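You operate a simulated robot arm through the tools that you are given. There is no shell and no other tool. Be economical: measure what you need, move in short steps, check, and stop when the job is done.

Carry out the task below with a simulated robot arm. There is one attempt and no reset: what you move stays moved.

JOB
Gauge the green stub's depth and move stop rod two one mark.
Fine: up a number if it is under the chart's band, down if over; slide out again, wing knob tight.

Only the result counts: the job must be done as asked and must still hold three seconds after the hand-in. Knocking over, shifting, dropping, spilling or breaking anything else fails it.

ROBOT AND FRAMES
A 6-joint arm with a two-finger parallel gripper on a trunk, on a base that drives. Base frame: it is fixed to the floor where the robot stands at the start and does not move with it; the origin is under the middle of the robot, x ahead of it, y to its left, z up; the surface under the hand at the start is at about z = 880. Lengths are in mm, angles in degrees, forces in N, time in s.
With the tool pointing down near the work surface it reaches from about 320 to 700 mm from the robot's upright axis, wherever it stands. Its first joint turns from -166.0 to 166.0 degrees. Places, roughly: black stub [500, -1000, 250]; depth gauge [500, -300, 1000]; depth slide [500, -200, 900]; red plunger [500, -300, 1200]; stop rod one [-2000, 1200, 1100]; stop rod two [-2000, -500, 1100]; wing knob one [-2000, 1200, 1200]; wing knob two [-2100, -500, 1200]. Payload 4.1 kg.
The TCP is the grasp point between the finger pads, 23 mm short of the fingertips. In the tool frame z runs along the fingers and y along their closing line. The gripper opens to 94 mm. The fingers are 38 mm wide and 10 mm thick; the gripper's body (54 by 96 mm) begins 39 mm behind the TCP.
Orientation is that of the tool frame in the base frame, as a unit quaternion [w, x, y, z]. With the fingers straight down and closing along the base's y, the tool's x points along the base's -x, its y along +y and its z along -z.

CONTROLS
- The arm moves only by the tool step_arm. Its argument "commands" is a list of rows, each an object (a shift or turn left out is 0, a gripper value left out holds the last) with "linear": the shift along the base's x, y, z in mm, a list of three; "delta_rot": the turn, a rotation vector about the base's x, y, z in rad, a list of three; "grip": the finger opening in mm, from 0 to 94. In form: [{"linear": [dx, dy, dz], "delta_rot": [rx, ry, rz], "grip": grip}, ...]. A call has 1 to 12 rows; each row shifts and turns the commanded pose from where the row before left it. A row lasts 0.2 s, in which the tool goes at most 50 mm and 8.6 degrees; a call with a longer step from one row to the next is refused whole, and so is a gripper value outside its range. Where a pose cannot be reached the arm comes as near as it can. A force on the tool above 90 N (or 10 N above the force at the start of the call, whichever is more), or a blocked arm, ends the call early, and 0.2 s more pass. The fingers move at their own pace (about 45 mm/s each) and stop on an object; they squeeze with about 24 N. The grip force told is the motor's: it shows also when the fingers shut on nothing. Time passes only in rows, and 0.2 s behind the last, so rows that do not move let the fingers close. It gives the time, the measured TCP pose, the force on the tool (base axes), the opening and the grip force at its end, in the units of the frame above (readings bear some noise), with the torque about the TCP (base axes, N m) and any sound that the robot's microphone picked up, and new pictures: "show" is both (left out), scene, wrist or none.
- Cameras (640 x 400 px; columns grow to the right, rows downward): "scene" is now at [14.3, 120.3, 1569.4]; the picture's right is [-0.52, -0.85, 0.00], its down [-0.54, 0.33, -0.78] and it looks along [0.66, -0.41, -0.63] (base axes); focal length 261 px, centre (320, 200). "wrist" rides on the gripper at [86, 16, -75] in the tool frame; the picture's right is [-0.18, 0.98, 0.00], its down [-0.58, -0.11, -0.81] and it looks along [-0.79, -0.15, 0.59] (tool axes); focal length 243 px, centre (320, 200).
- move_column(by): slides the trunk up (or, below 0, down) by that many mm; the arm and the scene camera ride with it, the base frame stays. It gives what a move gives, with no picture.
- steer(legs): drives the robot by 1 to 6 legs, each [ahead, turn to the left] in mm and degrees, along the robot's own axes; the way and the turn of a leg run together, so that a leg with both is an arc; at most 1500 mm and 180 degrees a leg. The arm and the cameras ride along, it lands a little off, and it stops where it bumps. It gives what a move gives, and a new picture of the scene camera.
- aim_head(pan, tilt): turns the head with the scene camera to pan (to the left, within 155 degrees either way) and tilt (down, from -29 to 69), counted from straight ahead of the robot. It gives what a move gives, and a new picture of the scene camera.
- probe_pixels(camera, pixels): for up to 12 pixels [column, row] of the newest picture of that camera ("zoom" is the newest enlarged one), the place [x, y, z] in the base frame of the surface seen there, good to about 2 mm. The clock stands still meanwhile.
- close_up(camera, box): a new picture of the part [left, top, right, bottom] of that camera's present view, enlarged. The clock stands still meanwhile.
- hand_in(): hands the job in; it is judged then, once.

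Go step by step. Measure first, check grasps and placings, and put right what went wrong. The budget is 80 turns and 260 pictures, counting those below and the enlarged ones. Unless the task says otherwise, let go and move clear before handing in, and close with one line.

The tools are called after "Emit:" by a JSON object that holds its "method" and its "body". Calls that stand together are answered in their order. step_arm: Moves the arm, as the interface text tells. Its arguments: {"type":"object","properties":{"commands":{"type":"array","items":{"type":"object","properties":{"linear":{"type":"array","items":{"type":"number"}},"delta_rot":{"type":"array","items":{"type":"number"}},"grip":{"type":"number"}}}},"show":{"type":"string","enum":["both","scene","wrist","none"]}},"required":["commands"]} The other tools are called the same way: move_column (by) slides the trunk up or down; steer (legs) drives the base; aim_head (pan, tilt) turns the head that bears the scene camera; probe_pixels (camera, pixels) gives the place of the surface under pixels of a picture; close_up (camera, box) takes an enlarged picture of a part of a camera's view; hand_in () hands the job in.

At the start:

```text
clock: 0.0
eef_pos: [268.0, -216.4, 1327.2]
tcp_rot: [0.001, 0.001, 1.0, 0.0]
wrist_force: [0.0, 0.5, 0.5]
moment: [-0.03, -0.02, 0.01]
grip_width: 93.9
grasp_force: 0.0
trunk travel left (down, up): [-525.0, 65.0]
robot x, y, heading: [-1.0, 0.6, 0.1]
head pan, tilt: [-31.4, 39.1]
```

scene: 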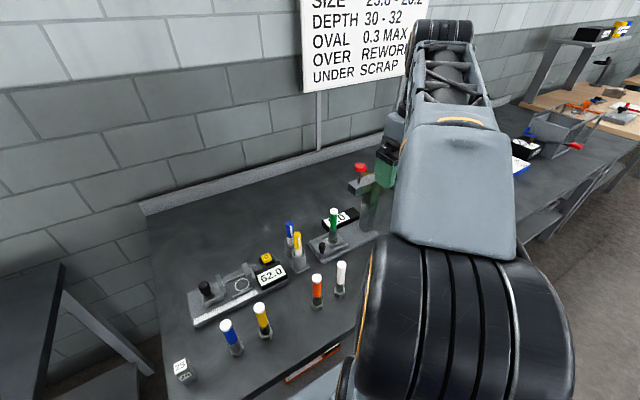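
wrist: 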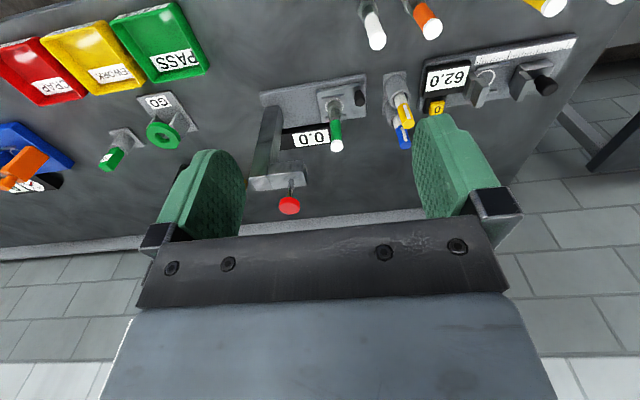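

The scene shows the chart (DEPTH 30-32) and the depth gauge with a green-capped stub on its slide around pixel (333,225). I'll zoom in on both views to see the details.

Emit:
{"method": "close_up", "body": {"camera": "scene", "box": [270, 140, 430, 280]}}

Emit:
{"method": "close_up", "body": {"camera": "wrist", "box": [220, 60, 420, 220]}}

Emit:
{"method": "aim_head", "body": {"pan": -31, "tilt": 10}}

```text
2.86 times, centred on (350, 210) of scene
```

zoom: 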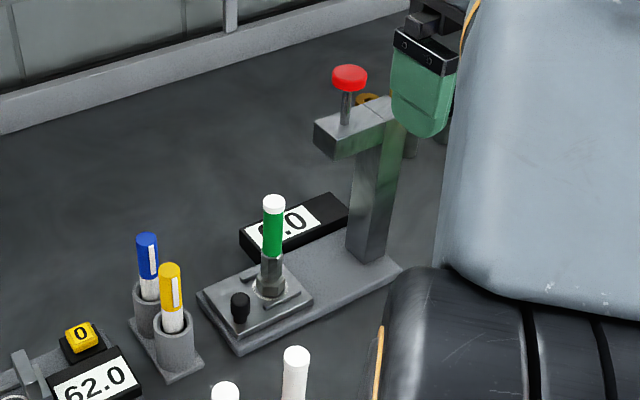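

```text
2.50 times, centred on (320, 140) of wrist
```

zoom: 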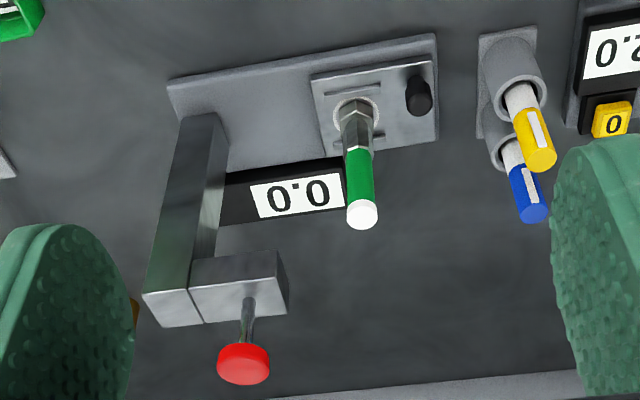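

```text
clock: 0.9
eef_pos: [268.7, -217.0, 1326.8]
tcp_rot: [0.001, 0.001, 1.0, 0.0]
wrist_force: [0.3, -0.7, -0.7]
moment: [-0.01, -0.02, 0.0]
grip_width: 93.8
grasp_force: 0.0
trunk travel left (down, up): [-525.0, 65.0]
robot x, y, heading: [-0.9, 0.8, -0.1]
head pan, tilt: [-31.0, 10.0]
```

scene: 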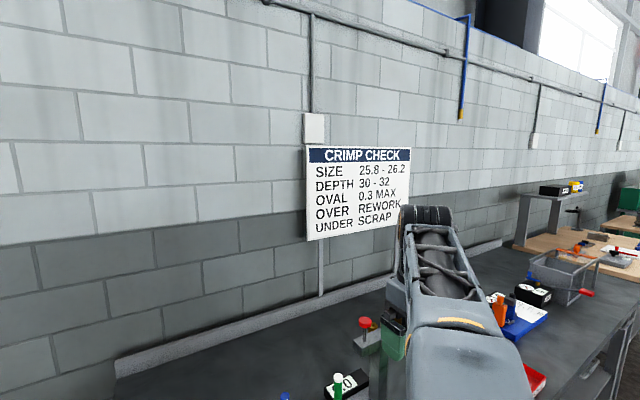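

The chart reads DEPTH 30–32. Now I'll look back at the gauge and measure it.

Emit:
{"method": "aim_head", "body": {"pan": -31.4, "tilt": 39.1}}

Emit:
{"method": "close_up", "body": {"camera": "wrist", "box": [220, 60, 420, 220]}}

Emit:
{"method": "probe_pixels", "body": {"camera": "zoom", "pixels": [[243, 365], [235, 270], [285, 262], [362, 215], [356, 115], [340, 95], [418, 95], [420, 70], [325, 150], [200, 110], [425, 55], [175, 245]]}}

```text
clock: 1.9
eef_pos: [267.3, -217.4, 1327.1]
tcp_rot: [0.001, 0.001, 1.0, 0.0]
wrist_force: [0.1, 0.3, 0.3]
moment: [0.03, -0.01, -0.01]
grip_width: 94.0
grasp_force: 0.1
trunk travel left (down, up): [-525.0, 65.0]
robot x, y, heading: [-1.6, -6.0, -0.1]
head pan, tilt: [-31.4, 39.1]
```

scene: 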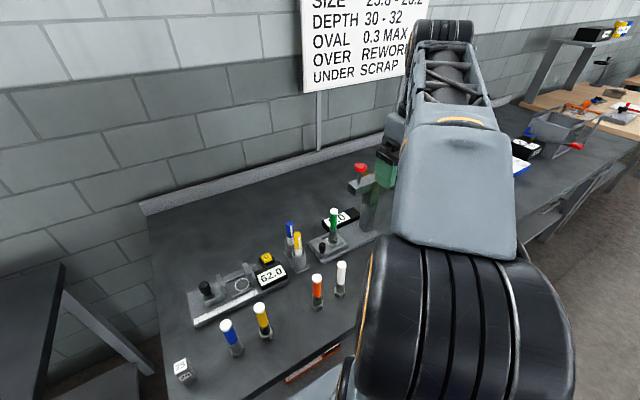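

```text
2.50 times, centred on (320, 140) of wrist
```

zoom: 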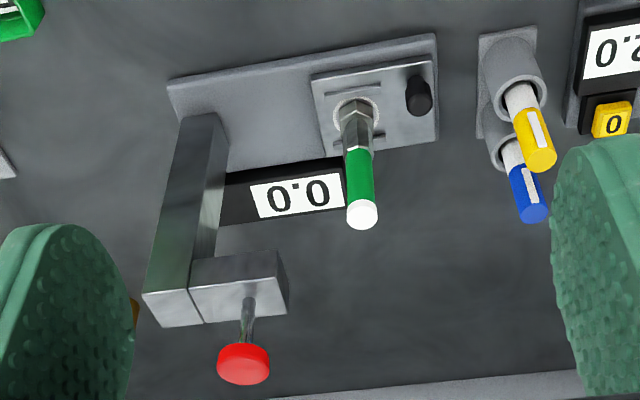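

```text
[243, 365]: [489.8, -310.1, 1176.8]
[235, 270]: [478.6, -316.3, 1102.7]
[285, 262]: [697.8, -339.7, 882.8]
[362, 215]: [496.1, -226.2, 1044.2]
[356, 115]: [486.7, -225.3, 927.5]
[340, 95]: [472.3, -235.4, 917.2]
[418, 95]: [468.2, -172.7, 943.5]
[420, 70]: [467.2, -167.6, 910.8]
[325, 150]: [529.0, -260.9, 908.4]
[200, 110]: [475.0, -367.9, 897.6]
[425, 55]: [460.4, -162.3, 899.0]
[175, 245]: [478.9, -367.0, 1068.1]
```

The slide's stub sits at about (493,-226), the plunger at about (490,-310), and the knob at about (470,-172). I'll measure the gauge's direction, the head and the neighbouring pen holders.

Emit:
{"method": "probe_pixels", "body": {"camera": "zoom", "pixels": [[432, 36], [172, 86], [436, 138], [265, 282], [280, 305], [195, 268], [538, 158], [530, 212], [240, 345], [419, 112], [312, 78], [430, 58]]}}

Emit:
{"method": "close_up", "body": {"camera": "scene", "box": [290, 150, 390, 270]}}

```text
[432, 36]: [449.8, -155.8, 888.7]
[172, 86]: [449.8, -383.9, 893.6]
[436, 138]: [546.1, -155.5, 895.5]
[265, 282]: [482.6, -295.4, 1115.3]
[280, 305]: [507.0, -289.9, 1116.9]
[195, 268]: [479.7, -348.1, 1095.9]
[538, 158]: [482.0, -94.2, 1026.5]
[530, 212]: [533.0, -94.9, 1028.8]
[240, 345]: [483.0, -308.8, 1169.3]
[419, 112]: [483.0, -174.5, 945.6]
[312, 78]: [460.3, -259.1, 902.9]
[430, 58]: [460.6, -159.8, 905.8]
```

```text
3.33 times, centred on (340, 210) of scene
```

zoom: 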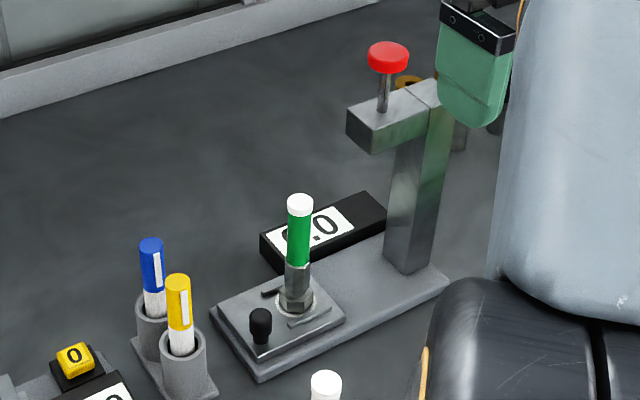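

The gauge is aligned with the axes and travels along -y. The knob is at about (480,-173,945), close to the stub and the pens, so I'll grasp it yawed 45° and leaning away. I need the positions of the nearby loose objects first.

Emit:
{"method": "probe_pixels", "body": {"camera": "zoom", "pixels": [[259, 314], [262, 340], [300, 203], [296, 285], [180, 278], [184, 360], [326, 376], [265, 325], [310, 298], [150, 330]]}}

Emit:
{"method": "probe_pixels", "body": {"camera": "scene", "pixels": [[317, 277], [317, 305], [341, 265], [340, 292], [261, 308], [267, 335], [225, 325], [205, 288], [310, 365]]}}

```text
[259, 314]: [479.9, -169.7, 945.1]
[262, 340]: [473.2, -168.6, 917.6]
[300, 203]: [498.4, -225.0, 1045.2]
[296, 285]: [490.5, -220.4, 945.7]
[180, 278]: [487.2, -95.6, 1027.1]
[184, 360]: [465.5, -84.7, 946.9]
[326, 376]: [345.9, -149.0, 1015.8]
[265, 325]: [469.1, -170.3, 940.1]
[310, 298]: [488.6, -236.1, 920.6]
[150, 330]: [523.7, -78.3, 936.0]
```

```text
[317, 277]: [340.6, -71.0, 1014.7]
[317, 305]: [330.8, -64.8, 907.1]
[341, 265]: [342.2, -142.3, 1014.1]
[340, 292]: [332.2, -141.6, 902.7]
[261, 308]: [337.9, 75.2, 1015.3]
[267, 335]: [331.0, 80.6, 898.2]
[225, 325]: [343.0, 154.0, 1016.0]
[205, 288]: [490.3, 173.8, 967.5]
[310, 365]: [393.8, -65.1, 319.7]
```

Clearances work for a 45° yaw and a 25° lean away from the stub. I'll rotate the tool while it is still up high.

Emit:
{"method": "step_arm", "body": {"commands": [{"delta_rot": [0, 0, -0.131], "grip": 45}, {"delta_rot": [0, 0, -0.131]}, {"delta_rot": [0, 0, -0.131]}, {"delta_rot": [0, 0, -0.131]}, {"delta_rot": [0, 0, -0.131]}, {"delta_rot": [0, 0, -0.131]}, {"delta_rot": [-0.1028, -0.1028, 0], "linear": [30, 0, 0]}, {"delta_rot": [-0.1028, -0.1028, 0], "linear": [30, 0, 0]}, {"delta_rot": [-0.1028, -0.1028, 0], "linear": [30, 20, 0]}, {"linear": [30, 20, 0]}, {"linear": [30, 20, 0]}]}}

```text
clock: 4.3
eef_pos: [421.0, -156.3, 1326.9]
tcp_rot: [0.2, 0.375, 0.901, -0.083]
wrist_force: [0.6, 0.2, 0.6]
moment: [0.0, -0.01, -0.01]
grip_width: 44.9
grasp_force: 0.0
trunk travel left (down, up): [-525.0, 65.0]
robot x, y, heading: [-4.2, -3.7, 0.2]
head pan, tilt: [-31.4, 39.1]
```

scene: 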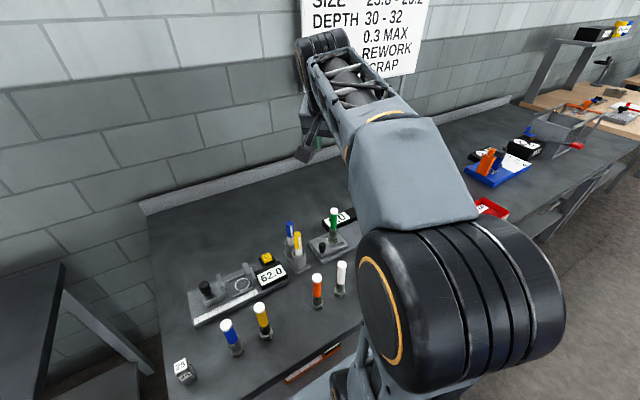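
wrist: 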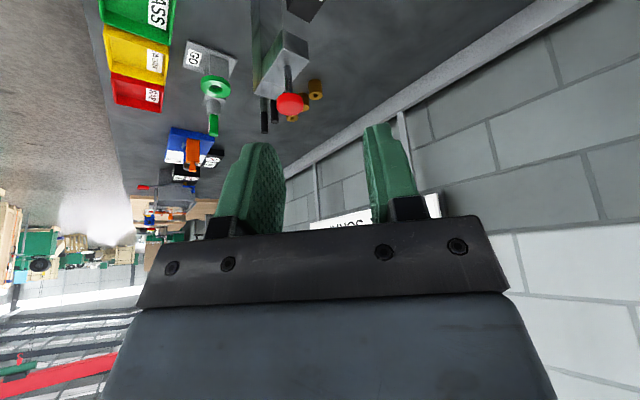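

The orientation is as planned (tool z ≈ [0.30,-0.30,-0.91]). I'll descend to the pre-approach point.

Emit:
{"method": "step_arm", "body": {"commands": [{"linear": [5, 2, -45]}, {"linear": [5, 2, -45]}, {"linear": [5, 2, -45]}, {"linear": [5, 2, -45]}, {"linear": [5, 3, -45]}, {"linear": [4, 2, -45]}, {"linear": [0, 0, -29]}]}}

```text
clock: 5.9
eef_pos: [446.9, -144.3, 1030.4]
tcp_rot: [0.202, 0.375, 0.901, -0.084]
wrist_force: [1.2, -0.1, 0.5]
moment: [0.02, 0.03, -0.01]
grip_width: 45.0
grasp_force: 0.1
trunk travel left (down, up): [-525.0, 65.0]
robot x, y, heading: [0.3, -1.7, -0.1]
head pan, tilt: [-31.4, 39.1]
```

scene: 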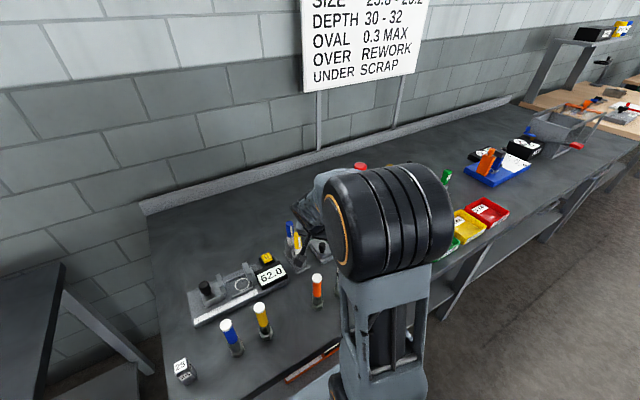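
wrist: 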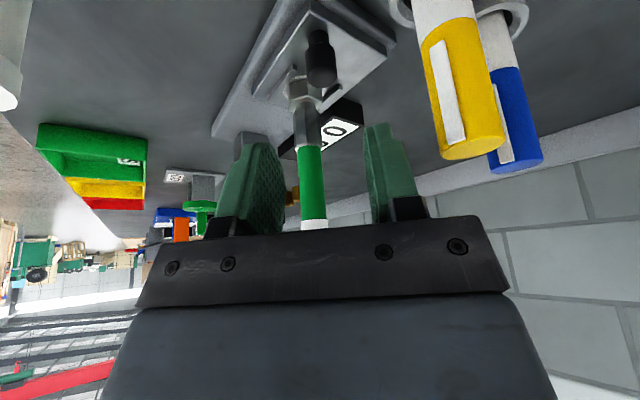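

The knob is visible at (321,60) in the wrist view. I'll refine its position.

Emit:
{"method": "probe_pixels", "body": {"camera": "wrist", "pixels": [[321, 70], [312, 70], [331, 70], [319, 37], [321, 82], [298, 80], [352, 200]]}}

Emit:
{"method": "close_up", "body": {"camera": "wrist", "box": [200, 0, 440, 150]}}

```text
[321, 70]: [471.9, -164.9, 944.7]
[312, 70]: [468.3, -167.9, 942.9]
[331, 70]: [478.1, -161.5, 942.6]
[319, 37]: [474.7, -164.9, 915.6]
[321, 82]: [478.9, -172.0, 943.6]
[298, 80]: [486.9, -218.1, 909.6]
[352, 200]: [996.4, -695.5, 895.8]
```

```text
2.67 times, centred on (320, 75) of wrist
```

zoom: 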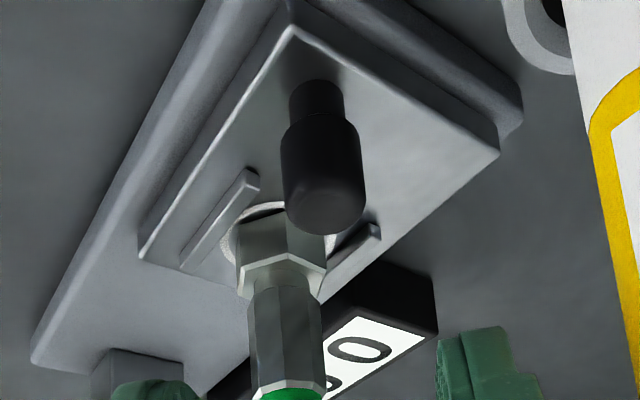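

The knob centre is at about (478,-170), with its head between roughly 920 and 945. I'll go in along the tool axis and close.

Emit:
{"method": "step_arm", "body": {"commands": [{"linear": [10, -8, -30]}, {"linear": [10, -8, -30]}, {"linear": [5, -5, -16]}, {"linear": [4, -4, -15]}, {}]}}

```text
clock: 7.1
eef_pos: [479.0, -169.3, 936.4]
tcp_rot: [0.201, 0.375, 0.901, -0.083]
wrist_force: [-0.2, 0.6, 0.5]
moment: [-0.01, 0.03, 0.03]
grip_width: 44.9
grasp_force: 0.2
trunk travel left (down, up): [-525.0, 65.0]
robot x, y, heading: [-3.9, -1.0, 0.1]
head pan, tilt: [-31.4, 39.1]
```

scene: 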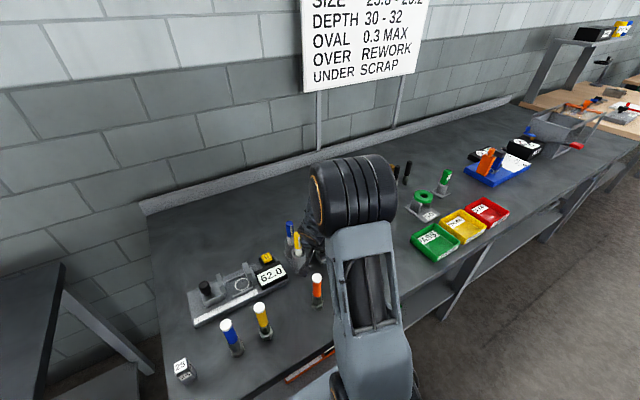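
wrist: 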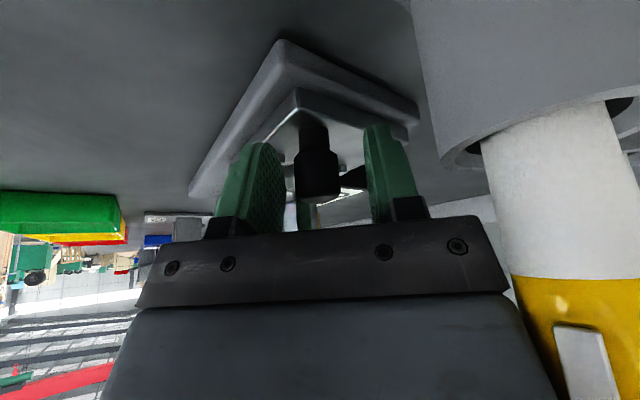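

The knob sits between the fingers at (316,170). I'll close on it.

Emit:
{"method": "step_arm", "body": {"commands": [{"grip": 10}, {}, {}, {}], "show": "wrist"}}

```text
clock: 8.1
eef_pos: [475.2, -172.0, 937.9]
tcp_rot: [0.202, 0.376, 0.9, -0.083]
wrist_force: [-11.5, -5.3, 16.3]
moment: [0.0, 0.5, -0.05]
grip_width: 21.2
grasp_force: 44.7
trunk travel left (down, up): [-525.0, 65.0]
robot x, y, heading: [-5.0, -1.1, -0.2]
head pan, tilt: [-31.4, 39.1]
```

wrist: 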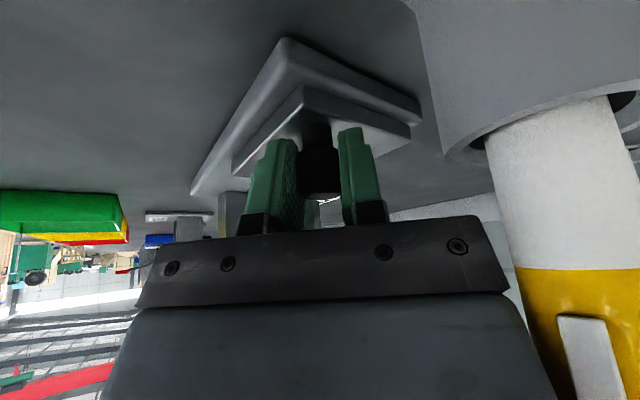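

The knob is held at 21 mm opening. I'll slide it in along -y gently.

Emit:
{"method": "step_arm", "body": {"commands": [{"linear": [0, -10, 0]}, {"linear": [0, -10, 0]}, {"linear": [0, -10, 0]}, {"linear": [0, -10, 0]}, {"linear": [0, -10, 0]}, {"linear": [0, -10, 0]}, {"linear": [0, -10, 0]}]}}

```text
clock: 9.7
eef_pos: [474.4, -240.8, 937.8]
tcp_rot: [0.201, 0.375, 0.901, -0.083]
wrist_force: [-8.5, -0.9, 7.7]
moment: [0.82, 1.01, 0.07]
grip_width: 21.0
grasp_force: 44.9
trunk travel left (down, up): [-525.0, 65.0]
robot x, y, heading: [-0.3, 0.9, -0.1]
head pan, tilt: [-31.4, 39.1]
```

scene: 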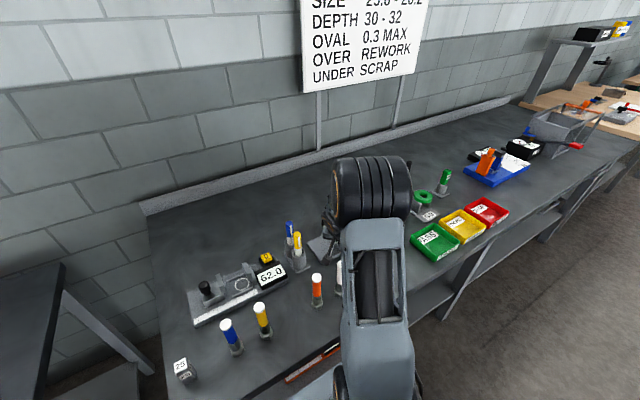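
wrist: 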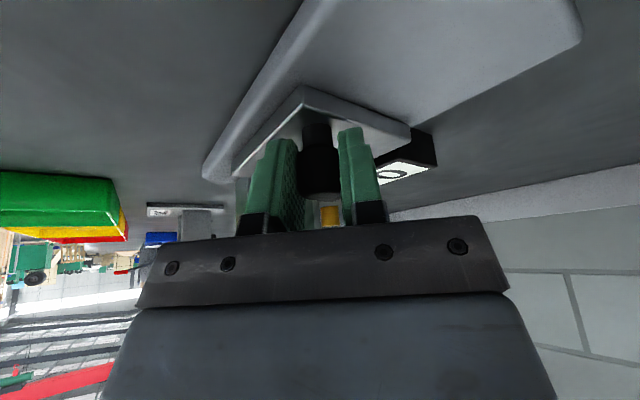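

The slide moves freely. I'll continue in smaller steps until it stops.

Emit:
{"method": "step_arm", "body": {"commands": [{"linear": [0, -5, 0]}, {"linear": [0, -4, 0]}, {"linear": [0, -3, 0]}, {"linear": [0, -3, 0]}], "show": "none"}}

```text
clock: 10.7
eef_pos: [475.6, -255.8, 937.9]
tcp_rot: [0.201, 0.374, 0.902, -0.082]
wrist_force: [-10.2, 1.2, 5.4]
moment: [0.05, 0.17, 0.03]
grip_width: 21.1
grasp_force: 45.3
trunk travel left (down, up): [-525.0, 65.0]
robot x, y, heading: [-3.2, -0.1, -0.1]
head pan, tilt: [-31.4, 39.1]
```

Emit:
{"method": "step_arm", "body": {"commands": [{"linear": [0, -3, 0]}, {"linear": [0, -3, 0]}, {"linear": [0, -3, 0]}, {}], "show": "none"}}

```text
clock: 11.7
eef_pos: [477.2, -257.1, 937.2]
tcp_rot: [0.203, 0.373, 0.902, -0.084]
wrist_force: [-6.8, 51.5, 12.9]
moment: [0.98, 0.17, 0.24]
grip_width: 21.4
grasp_force: 44.5
trunk travel left (down, up): [-525.0, 65.0]
robot x, y, heading: [0.8, -4.5, 0.2]
head pan, tilt: [-31.4, 39.1]
```

It reached the stop (51 N, 85 mm of travel). I'll relieve the push, release and back out along the tool axis.

Emit:
{"method": "step_arm", "body": {"commands": [{"linear": [0, 6, 0]}, {"grip": 45}, {}, {}, {"linear": [-10, 10, 30]}, {"linear": [-10, 10, 30]}, {"linear": [-12, 12, 36]}, {"linear": [-12, 12, 36]}, {"linear": [-10, 10, 40]}, {"linear": [0, 0, 40]}]}}

```text
clock: 13.9
eef_pos: [420.3, -202.6, 1150.3]
tcp_rot: [0.2, 0.375, 0.901, -0.083]
wrist_force: [0.6, -0.7, 0.2]
moment: [-0.01, -0.02, -0.02]
grip_width: 44.8
grasp_force: 0.0
trunk travel left (down, up): [-525.0, 65.0]
robot x, y, heading: [3.0, -3.5, 0.0]
head pan, tilt: [-31.4, 39.1]
```

scene: 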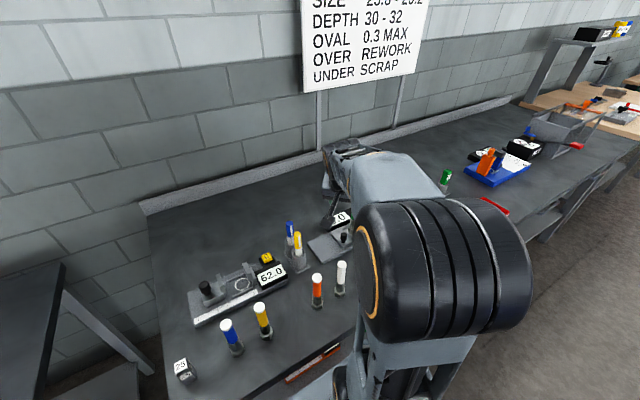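
wrist: 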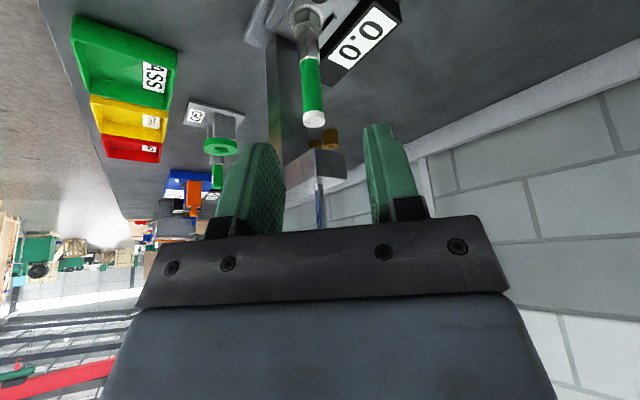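

Released cleanly. I'll raise the arm, straighten the tool, close the fingers and go above the plunger.

Emit:
{"method": "step_arm", "body": {"commands": [{"linear": [0, 0, 45], "grip": 0}, {"linear": [0, 0, 45]}, {"linear": [0, 0, 20], "delta_rot": [0.1028, 0.1028, 0]}, {"delta_rot": [0.1028, 0.1028, 0]}, {"delta_rot": [0.1028, 0.1028, 0]}, {"delta_rot": [0, 0, 0.131]}, {"delta_rot": [0, 0, 0.131]}, {"delta_rot": [0, 0, 0.131], "linear": [0, -20, 0]}, {"delta_rot": [0, 0, 0.131], "linear": [0, -20, 0]}, {"delta_rot": [0, 0, 0.131], "linear": [0, -20, 0]}, {"delta_rot": [0, 0, 0.131], "linear": [0, -20, 0]}]}}

Emit:
{"method": "close_up", "body": {"camera": "wrist", "box": [200, 60, 440, 210]}}

```text
clock: 16.3
eef_pos: [421.7, -282.4, 1259.9]
tcp_rot: [0.0, -0.001, 1.0, 0.0]
wrist_force: [-0.6, -0.4, 1.0]
moment: [-0.02, 0.0, 0.03]
grip_width: 0.0
grasp_force: 24.7
trunk travel left (down, up): [-525.0, 65.0]
robot x, y, heading: [-0.5, -0.1, -0.0]
head pan, tilt: [-31.4, 39.1]
```

scene: 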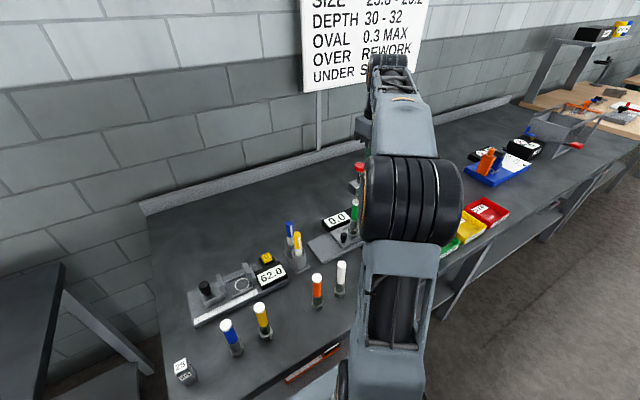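
wrist: 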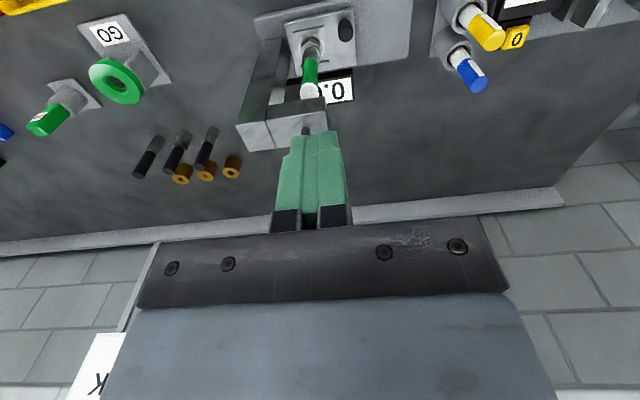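

```text
2.67 times, centred on (320, 135) of wrist
```

zoom: 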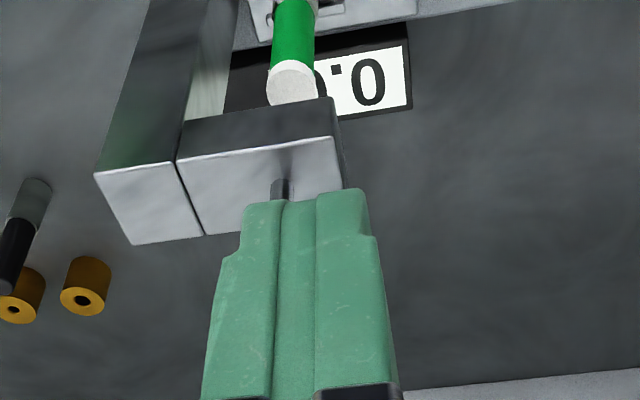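

The scene camera can see the display (337,220). I'll probe the plunger cap at scene (360,166).

Emit:
{"method": "close_up", "body": {"camera": "scene", "box": [320, 150, 380, 250]}}

Emit:
{"method": "probe_pixels", "body": {"camera": "scene", "pixels": [[360, 165], [358, 164], [361, 168], [354, 203]]}}

```text
4.00 times, centred on (350, 200) of scene
```

zoom: 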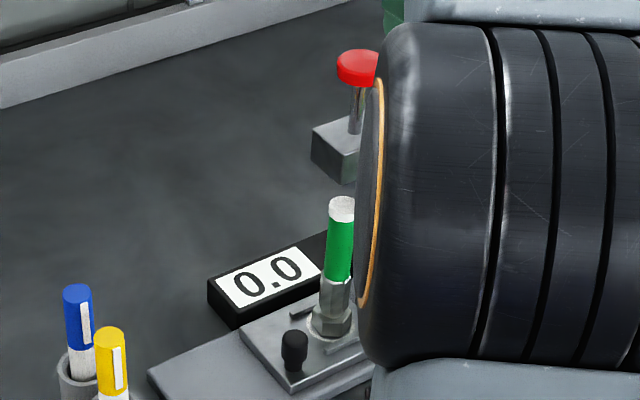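

```text
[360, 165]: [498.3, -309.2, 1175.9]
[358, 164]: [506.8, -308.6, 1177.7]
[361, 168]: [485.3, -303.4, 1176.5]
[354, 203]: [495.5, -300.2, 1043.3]
```

The plunger cap's top is at about (500,-311,1178). I'll move above it, then press down.

Emit:
{"method": "step_arm", "body": {"commands": [{"linear": [40, -14, 0]}, {"linear": [38, -14, 0]}, {"linear": [0, 0, -25]}, {"linear": [0, 0, -20]}]}}

```text
clock: 17.3
eef_pos: [499.4, -313.2, 1214.2]
tcp_rot: [0.0, 0.001, 1.0, 0.0]
wrist_force: [-0.9, -0.6, 0.7]
moment: [0.0, 0.04, 0.06]
grip_width: 0.1
grasp_force: 24.1
trunk travel left (down, up): [-525.0, 65.0]
robot x, y, heading: [-1.9, 1.4, -0.2]
head pan, tilt: [-31.4, 39.1]
```

scene: 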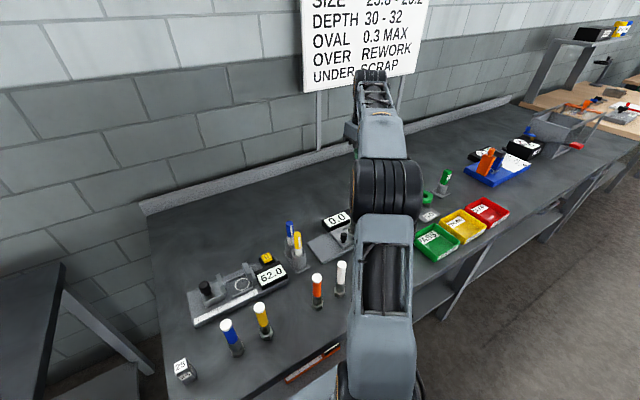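
wrist: 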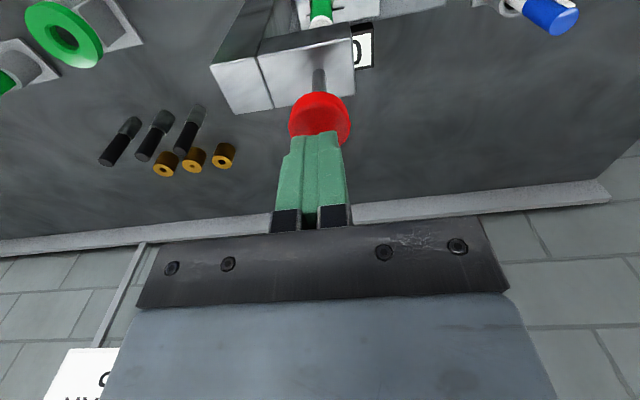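

The tool is aligned above the cap. I'll press down in small steps.

Emit:
{"method": "step_arm", "body": {"commands": [{"linear": [0, 0, -8]}, {"linear": [0, 0, -6]}, {"linear": [0, 0, -5]}, {"linear": [0, 0, -5]}, {"linear": [0, 0, -5]}, {"linear": [0, 0, -5]}], "show": "wrist"}}

Emit:
{"method": "close_up", "body": {"camera": "scene", "box": [300, 180, 380, 260]}}

```text
clock: 18.7
eef_pos: [499.0, -311.1, 1180.2]
tcp_rot: [0.001, 0.001, 1.0, 0.0]
wrist_force: [1.7, -0.3, 1.9]
moment: [-0.02, -0.08, -0.01]
grip_width: 0.0
grasp_force: 23.9
trunk travel left (down, up): [-525.0, 65.0]
robot x, y, heading: [0.0, -7.5, -0.0]
head pan, tilt: [-31.4, 39.1]
```

wrist: 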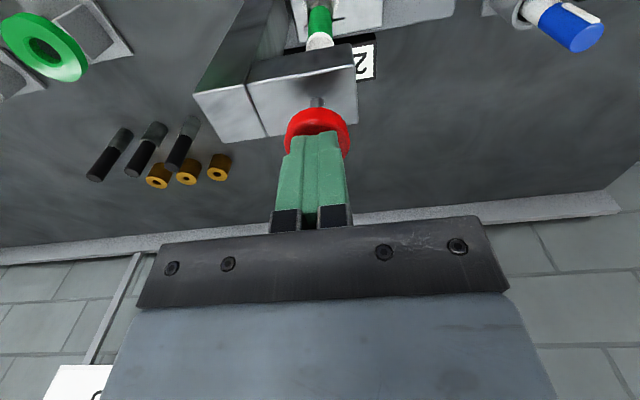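

```text
5.00 times, centred on (340, 220) of scene
```

zoom: 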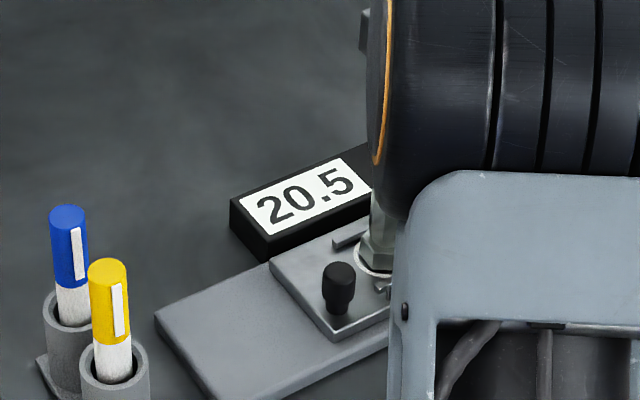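

The plunger has moved and the display reads 20.5 so far, still with low force. I'll keep pressing to full contact.

Emit:
{"method": "step_arm", "body": {"commands": [{"linear": [0, 0, -5]}, {"linear": [0, 0, -4]}, {"linear": [0, 0, -3]}, {"linear": [0, 0, -3]}, {"linear": [0, 0, -3]}], "show": "wrist"}}

Emit:
{"method": "close_up", "body": {"camera": "scene", "box": [300, 180, 380, 260]}}

```text
clock: 19.9
eef_pos: [499.2, -310.1, 1168.9]
tcp_rot: [0.007, 0.002, 1.0, -0.005]
wrist_force: [8.0, -8.3, 45.2]
moment: [-0.13, 0.37, 0.27]
grip_width: 0.0
grasp_force: 23.7
trunk travel left (down, up): [-525.0, 65.0]
robot x, y, heading: [-0.1, -5.0, 0.1]
head pan, tilt: [-31.4, 39.1]
```

wrist: 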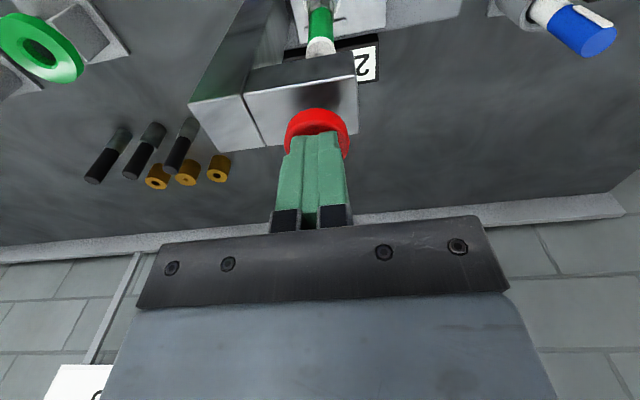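

```text
5.00 times, centred on (340, 220) of scene
```

zoom: 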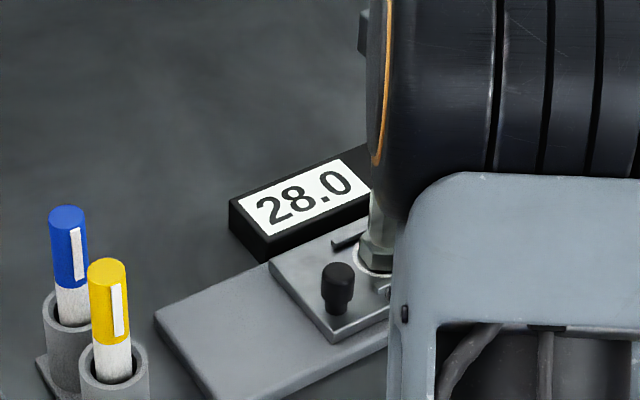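

It reads 28.0 at 45 N. I'll press a touch more to confirm it has bottomed out.

Emit:
{"method": "step_arm", "body": {"commands": [{"linear": [0, 0, -2]}, {"linear": [0, 0, -1]}, {}], "show": "none"}}

Emit:
{"method": "close_up", "body": {"camera": "scene", "box": [300, 180, 380, 260]}}

```text
clock: 20.7
eef_pos: [499.6, -311.0, 1167.8]
tcp_rot: [0.01, 0.001, 1.0, -0.007]
wrist_force: [8.0, -8.6, 61.2]
moment: [-0.16, 0.58, 0.12]
grip_width: 0.0
grasp_force: 23.7
trunk travel left (down, up): [-525.0, 65.0]
robot x, y, heading: [-3.2, -1.1, -0.1]
head pan, tilt: [-31.4, 39.1]
```

```text
5.00 times, centred on (340, 220) of scene
```

zoom: 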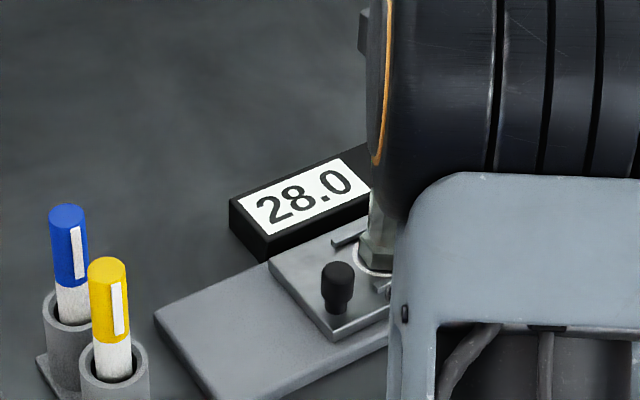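

The gauge reads a steady 28.0, below 30–32, so the rod goes up one number. I'll release the plunger and return to the tilted pose.

Emit:
{"method": "step_arm", "body": {"commands": [{"linear": [0, 0, 20]}, {"linear": [0, 0, 40]}, {"linear": [0, 0, 36]}, {"linear": [-40, 20, 0]}, {"linear": [-39, 20, 0], "grip": 45}, {"delta_rot": [0, 0, -0.131], "linear": [0, 20, 0]}, {"delta_rot": [0, 0, -0.131], "linear": [0, 20, 0]}, {"delta_rot": [0, 0, -0.131], "linear": [0, 19, 0]}, {"delta_rot": [0, 0, -0.131]}, {"delta_rot": [0, 0, -0.131]}, {"delta_rot": [0, 0, -0.131]}], "show": "scene"}}

Emit:
{"method": "step_arm", "body": {"commands": [{"delta_rot": [-0.1028, -0.1028, 0]}, {"delta_rot": [-0.1028, -0.1028, 0]}, {"delta_rot": [-0.1028, -0.1028, 0]}, {"linear": [0, 0, -40]}, {"linear": [0, 0, -40]}, {"linear": [0, 0, -30]}], "show": "both"}}

```text
clock: 23.1
eef_pos: [422.3, -213.1, 1255.8]
tcp_rot: [0.001, 0.385, 0.923, 0.0]
wrist_force: [-0.9, 0.4, 0.9]
moment: [0.0, -0.01, 0.0]
grip_width: 45.1
grasp_force: 0.0
trunk travel left (down, up): [-525.0, 65.0]
robot x, y, heading: [0.0, -4.4, 0.4]
head pan, tilt: [-31.4, 39.1]
```

scene: 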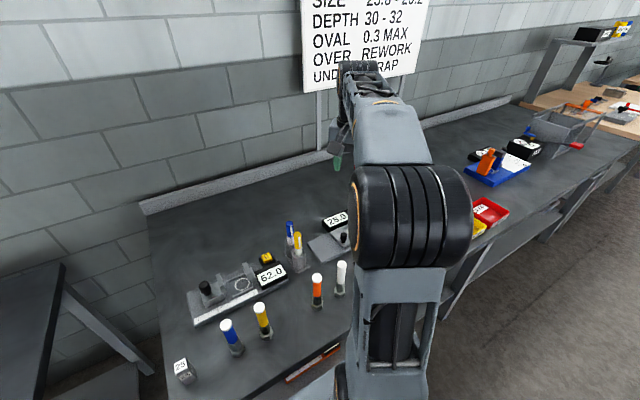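

```text
clock: 24.5
eef_pos: [423.6, -213.5, 1142.3]
tcp_rot: [0.201, 0.375, 0.901, -0.082]
wrist_force: [-0.1, -0.1, 0.3]
moment: [0.0, 0.03, 0.02]
grip_width: 45.3
grasp_force: 0.1
trunk travel left (down, up): [-525.0, 65.0]
robot x, y, heading: [-0.7, -0.3, 0.1]
head pan, tilt: [-31.4, 39.1]
```

scene: 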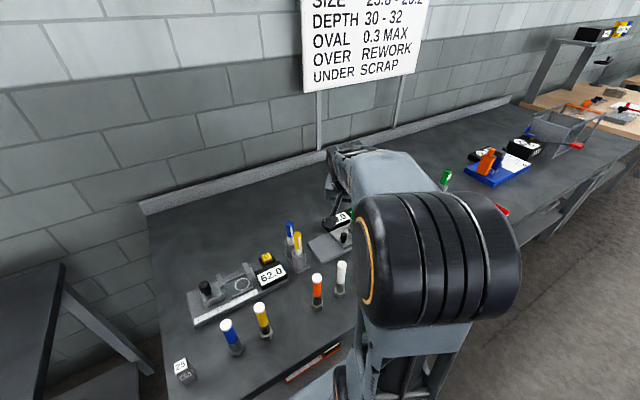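
wrist: 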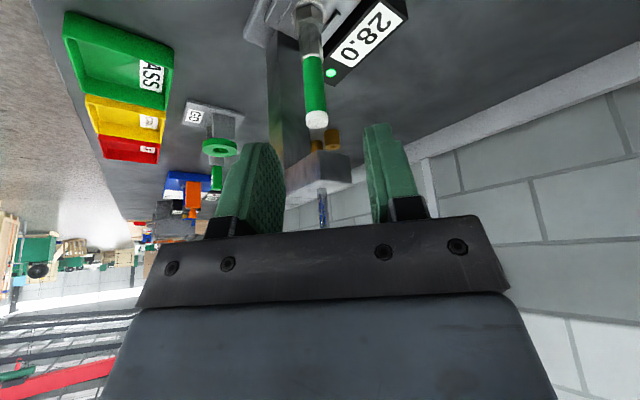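

The reading latched at 28.0 with a green lamp lit. I'll go down to the slide knob, now at about (477,-256).

Emit:
{"method": "step_arm", "body": {"commands": [{"linear": [8, -4, -38]}, {"linear": [8, -4, -38]}, {"linear": [8, -4, -38]}, {"linear": [10, -10, -30]}, {"linear": [10, -10, -30]}, {"linear": [5, -5, -16]}, {"linear": [5, -5, -15]}, {}], "show": "wrist"}}

```text
clock: 26.3
eef_pos: [477.7, -256.0, 940.3]
tcp_rot: [0.201, 0.375, 0.901, -0.083]
wrist_force: [0.0, -0.6, -0.5]
moment: [0.04, 0.03, -0.01]
grip_width: 44.9
grasp_force: 0.0
trunk travel left (down, up): [-525.0, 65.0]
robot x, y, heading: [-1.2, -2.3, 0.1]
head pan, tilt: [-31.4, 39.1]
```

wrist: 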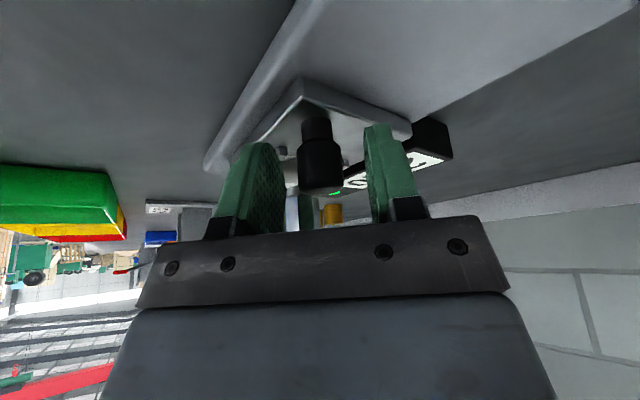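

I'm aligned on the knob again. I'll close and slide it out along +y.

Emit:
{"method": "step_arm", "body": {"commands": [{"linear": [0, 0, -2], "grip": 10}, {}, {}, {}, {"linear": [0, 10, 0]}, {"linear": [0, 10, 0]}, {"linear": [0, 10, 0]}, {"linear": [0, 10, 0]}, {"linear": [0, 10, 0]}, {"linear": [0, 10, 0]}, {"linear": [0, 10, 0]}], "show": "wrist"}}

Emit:
{"method": "step_arm", "body": {"commands": [{"linear": [0, 4, 0]}, {"linear": [0, 4, 0]}, {"linear": [0, 3, 0]}, {"linear": [0, 3, 0]}, {"linear": [0, 3, 0]}, {"linear": [0, 3, 0]}, {}], "show": "wrist"}}

```text
clock: 28.7
eef_pos: [476.5, -182.6, 937.8]
tcp_rot: [0.201, 0.374, 0.902, -0.083]
wrist_force: [8.4, 0.2, -0.6]
moment: [-0.54, -0.6, 0.01]
grip_width: 21.2
grasp_force: 45.3
trunk travel left (down, up): [-525.0, 65.0]
robot x, y, heading: [3.3, -2.0, -0.1]
head pan, tilt: [-31.4, 39.1]
```

wrist: 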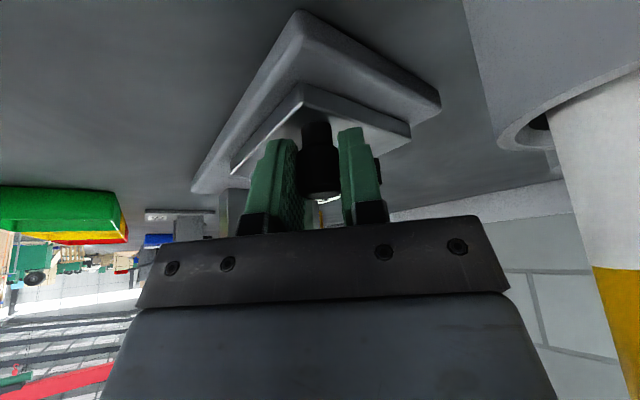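

```text
clock: 30.3
eef_pos: [476.8, -169.1, 939.3]
tcp_rot: [0.199, 0.377, 0.901, -0.082]
wrist_force: [9.9, -47.0, 7.2]
moment: [-0.74, -0.14, 0.07]
grip_width: 21.1
grasp_force: 45.4
trunk travel left (down, up): [-525.0, 65.0]
robot x, y, heading: [2.4, -5.0, -0.5]
head pan, tilt: [-31.4, 39.1]
```

wrist: 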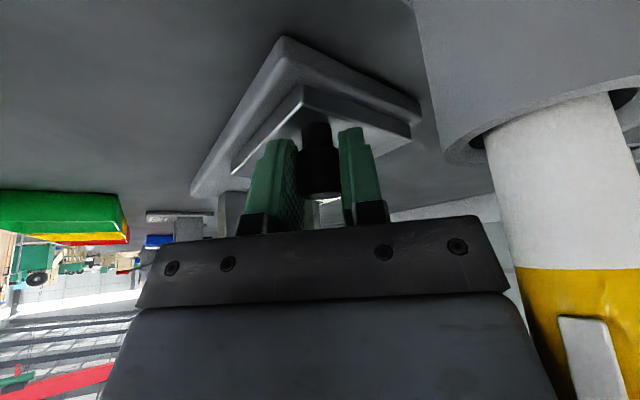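

The slide is out against its stop. I'll release and retreat up and away, straightening the tool and tucking the arm.

Emit:
{"method": "step_arm", "body": {"commands": [{"linear": [0, -5, 0]}, {"grip": 45}, {}, {}, {"linear": [-10, 10, 30]}, {"linear": [-10, 10, 30]}, {"linear": [-12, 12, 36]}, {"linear": [0, 0, 45]}, {"linear": [0, 0, 45]}, {"linear": [0, 0, 45]}, {"linear": [0, 0, 45]}], "show": "wrist"}}

Emit:
{"method": "step_arm", "body": {"commands": [{"linear": [0, 0, 45], "delta_rot": [0.1028, 0.1028, 0]}, {"linear": [0, 0, 40], "delta_rot": [0.1028, 0.1028, 0]}, {"linear": [-20, 0, 0], "delta_rot": [0.1028, 0.1028, 0]}, {"linear": [-30, 0, 0], "delta_rot": [0, 0, 0.131]}, {"linear": [-30, 0, 0], "delta_rot": [0, 0, 0.131]}, {"linear": [-30, 0, 0], "delta_rot": [0, 0, 0.131]}, {"linear": [-30, 0, 0], "delta_rot": [0, 0, 0.131]}, {"delta_rot": [0, 0, 0.131]}, {"delta_rot": [0, 0, 0.131]}], "show": "both"}}

Emit:
{"method": "aim_head", "body": {"pan": 150, "tilt": 15}}

Emit:
{"method": "aim_head", "body": {"pan": -150, "tilt": 15}}

```text
clock: 32.7
eef_pos: [443.8, -136.0, 1213.6]
tcp_rot: [0.201, 0.375, 0.901, -0.084]
wrist_force: [0.0, 0.3, -0.3]
moment: [0.0, 0.03, 0.0]
grip_width: 45.1
grasp_force: 0.0
trunk travel left (down, up): [-525.0, 65.0]
robot x, y, heading: [2.7, -3.5, -0.1]
head pan, tilt: [-31.4, 39.1]
```

wrist: 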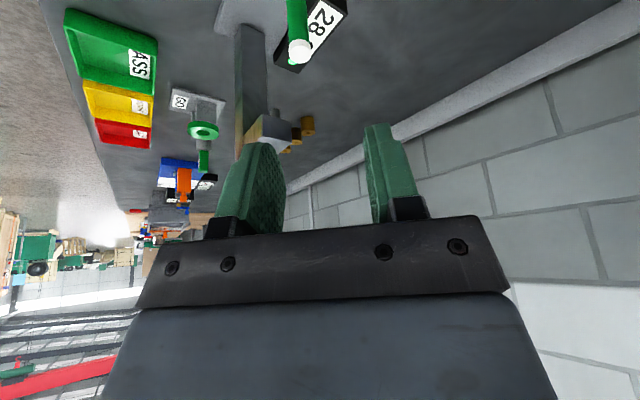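

```text
clock: 34.7
eef_pos: [302.2, -138.1, 1299.6]
tcp_rot: [0.0, 0.0, 1.0, 0.0]
wrist_force: [-0.6, 0.1, 0.7]
moment: [-0.02, 0.03, 0.0]
grip_width: 45.0
grasp_force: 0.1
trunk travel left (down, up): [-525.0, 65.0]
robot x, y, heading: [-0.6, -1.9, 0.1]
head pan, tilt: [-31.4, 39.1]
```

scene: 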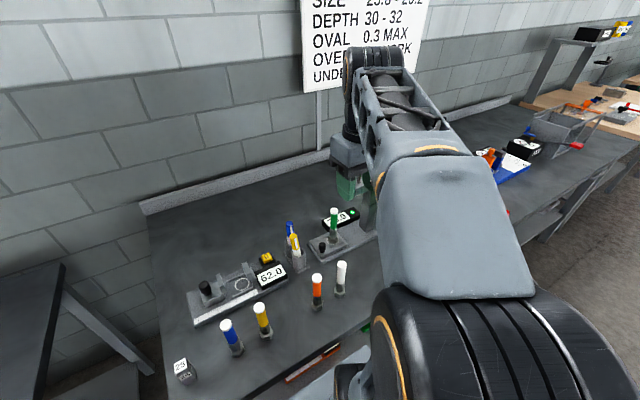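
wrist: 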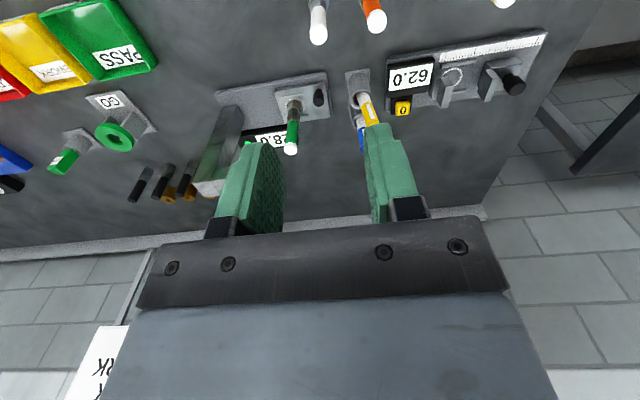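

```text
clock: 37.4
eef_pos: [302.7, -137.2, 1300.6]
tcp_rot: [0.001, 0.002, 1.0, -0.001]
wrist_force: [-0.6, -0.4, 0.2]
moment: [-0.02, -0.02, -0.04]
grip_width: 45.2
grasp_force: 0.0
trunk travel left (down, up): [-525.0, 65.0]
robot x, y, heading: [-0.7, -2.3, 0.1]
head pan, tilt: [150.0, 15.0]
```

scene: 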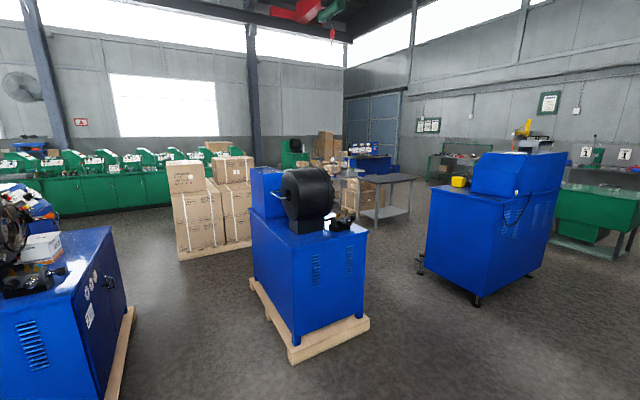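

```text
clock: 41.5
eef_pos: [301.8, -138.2, 1300.0]
tcp_rot: [0.0, 0.001, 1.0, 0.0]
wrist_force: [0.4, 0.5, 0.7]
moment: [0.01, 0.01, -0.04]
grip_width: 45.1
grasp_force: 0.0
trunk travel left (down, up): [-525.0, 65.0]
robot x, y, heading: [1.9, -0.7, 0.1]
head pan, tilt: [-150.0, 15.0]
```

scene: 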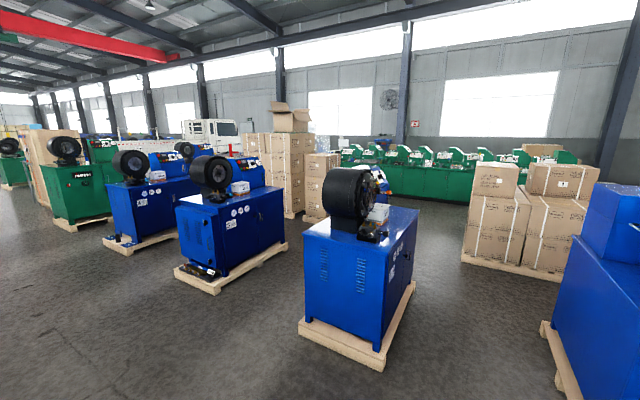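

Behind the robot are crimping machines. Machine two should be the one at (360,240); I'll zoom in and probe.

Emit:
{"method": "close_up", "body": {"camera": "scene", "box": [300, 150, 430, 270]}}

Emit:
{"method": "probe_pixels", "body": {"camera": "zoom", "pixels": [[220, 200], [390, 260], [370, 130], [420, 200], [20, 380], [320, 310], [560, 290], [350, 80], [400, 230]]}}

```text
3.33 times, centred on (365, 210) of scene
```

zoom: 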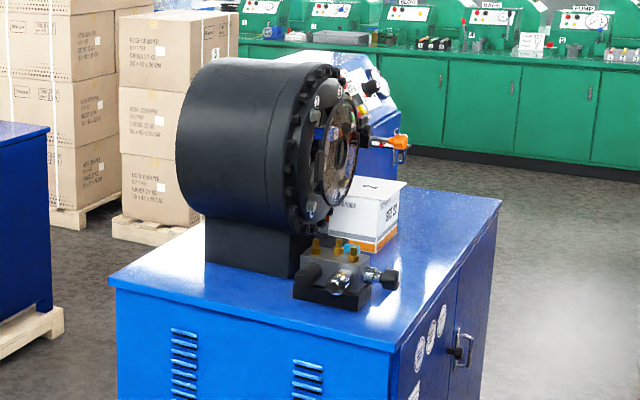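

```text
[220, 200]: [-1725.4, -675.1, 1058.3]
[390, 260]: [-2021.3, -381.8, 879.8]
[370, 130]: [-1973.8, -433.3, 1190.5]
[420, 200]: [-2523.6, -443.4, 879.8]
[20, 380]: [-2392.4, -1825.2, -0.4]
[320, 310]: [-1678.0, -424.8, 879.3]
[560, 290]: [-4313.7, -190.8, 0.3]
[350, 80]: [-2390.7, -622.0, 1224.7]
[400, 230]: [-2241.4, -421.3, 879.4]
```

Machine two's head faces +y, with its front tools at about (-1974,-433,1190). I'll back off the bench, turn, and drive toward its front.

Emit:
{"method": "steer", "body": {"legs": [[-400, 0], [0, 180], [1000, 0]]}}

Emit:
{"method": "aim_head", "body": {"pan": 35, "tilt": 30}}

```text
clock: 55.7
eef_pos: [-1630.5, 109.9, 1299.0]
tcp_rot: [0.0, 1.0, 0.006, 0.0]
wrist_force: [0.6, -0.6, 0.4]
moment: [0.01, 0.04, 0.01]
grip_width: 45.0
grasp_force: 0.0
trunk travel left (down, up): [-525.0, 65.0]
robot x, y, heading: [-1326.9, -18.5, -179.2]
head pan, tilt: [-150.0, 15.0]
stopped in leg 3: the robot was blocked; the commanded pose is now the measured one
```

scene: 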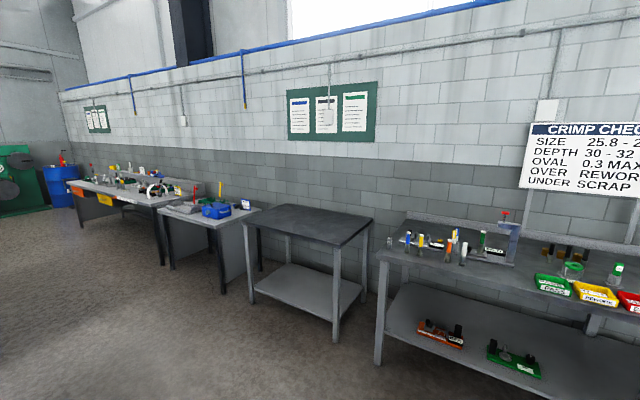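

```text
clock: 58.4
eef_pos: [-1631.7, 110.9, 1298.7]
tcp_rot: [0.0, 1.0, 0.005, 0.0]
wrist_force: [-0.2, 0.6, -0.2]
moment: [0.02, 0.01, 0.0]
grip_width: 44.8
grasp_force: 0.0
trunk travel left (down, up): [-525.0, 65.0]
robot x, y, heading: [-1330.9, -20.9, -179.5]
head pan, tilt: [35.0, 30.0]
```

scene: 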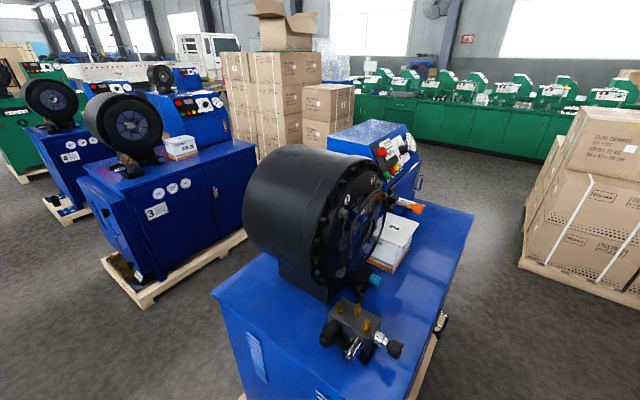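

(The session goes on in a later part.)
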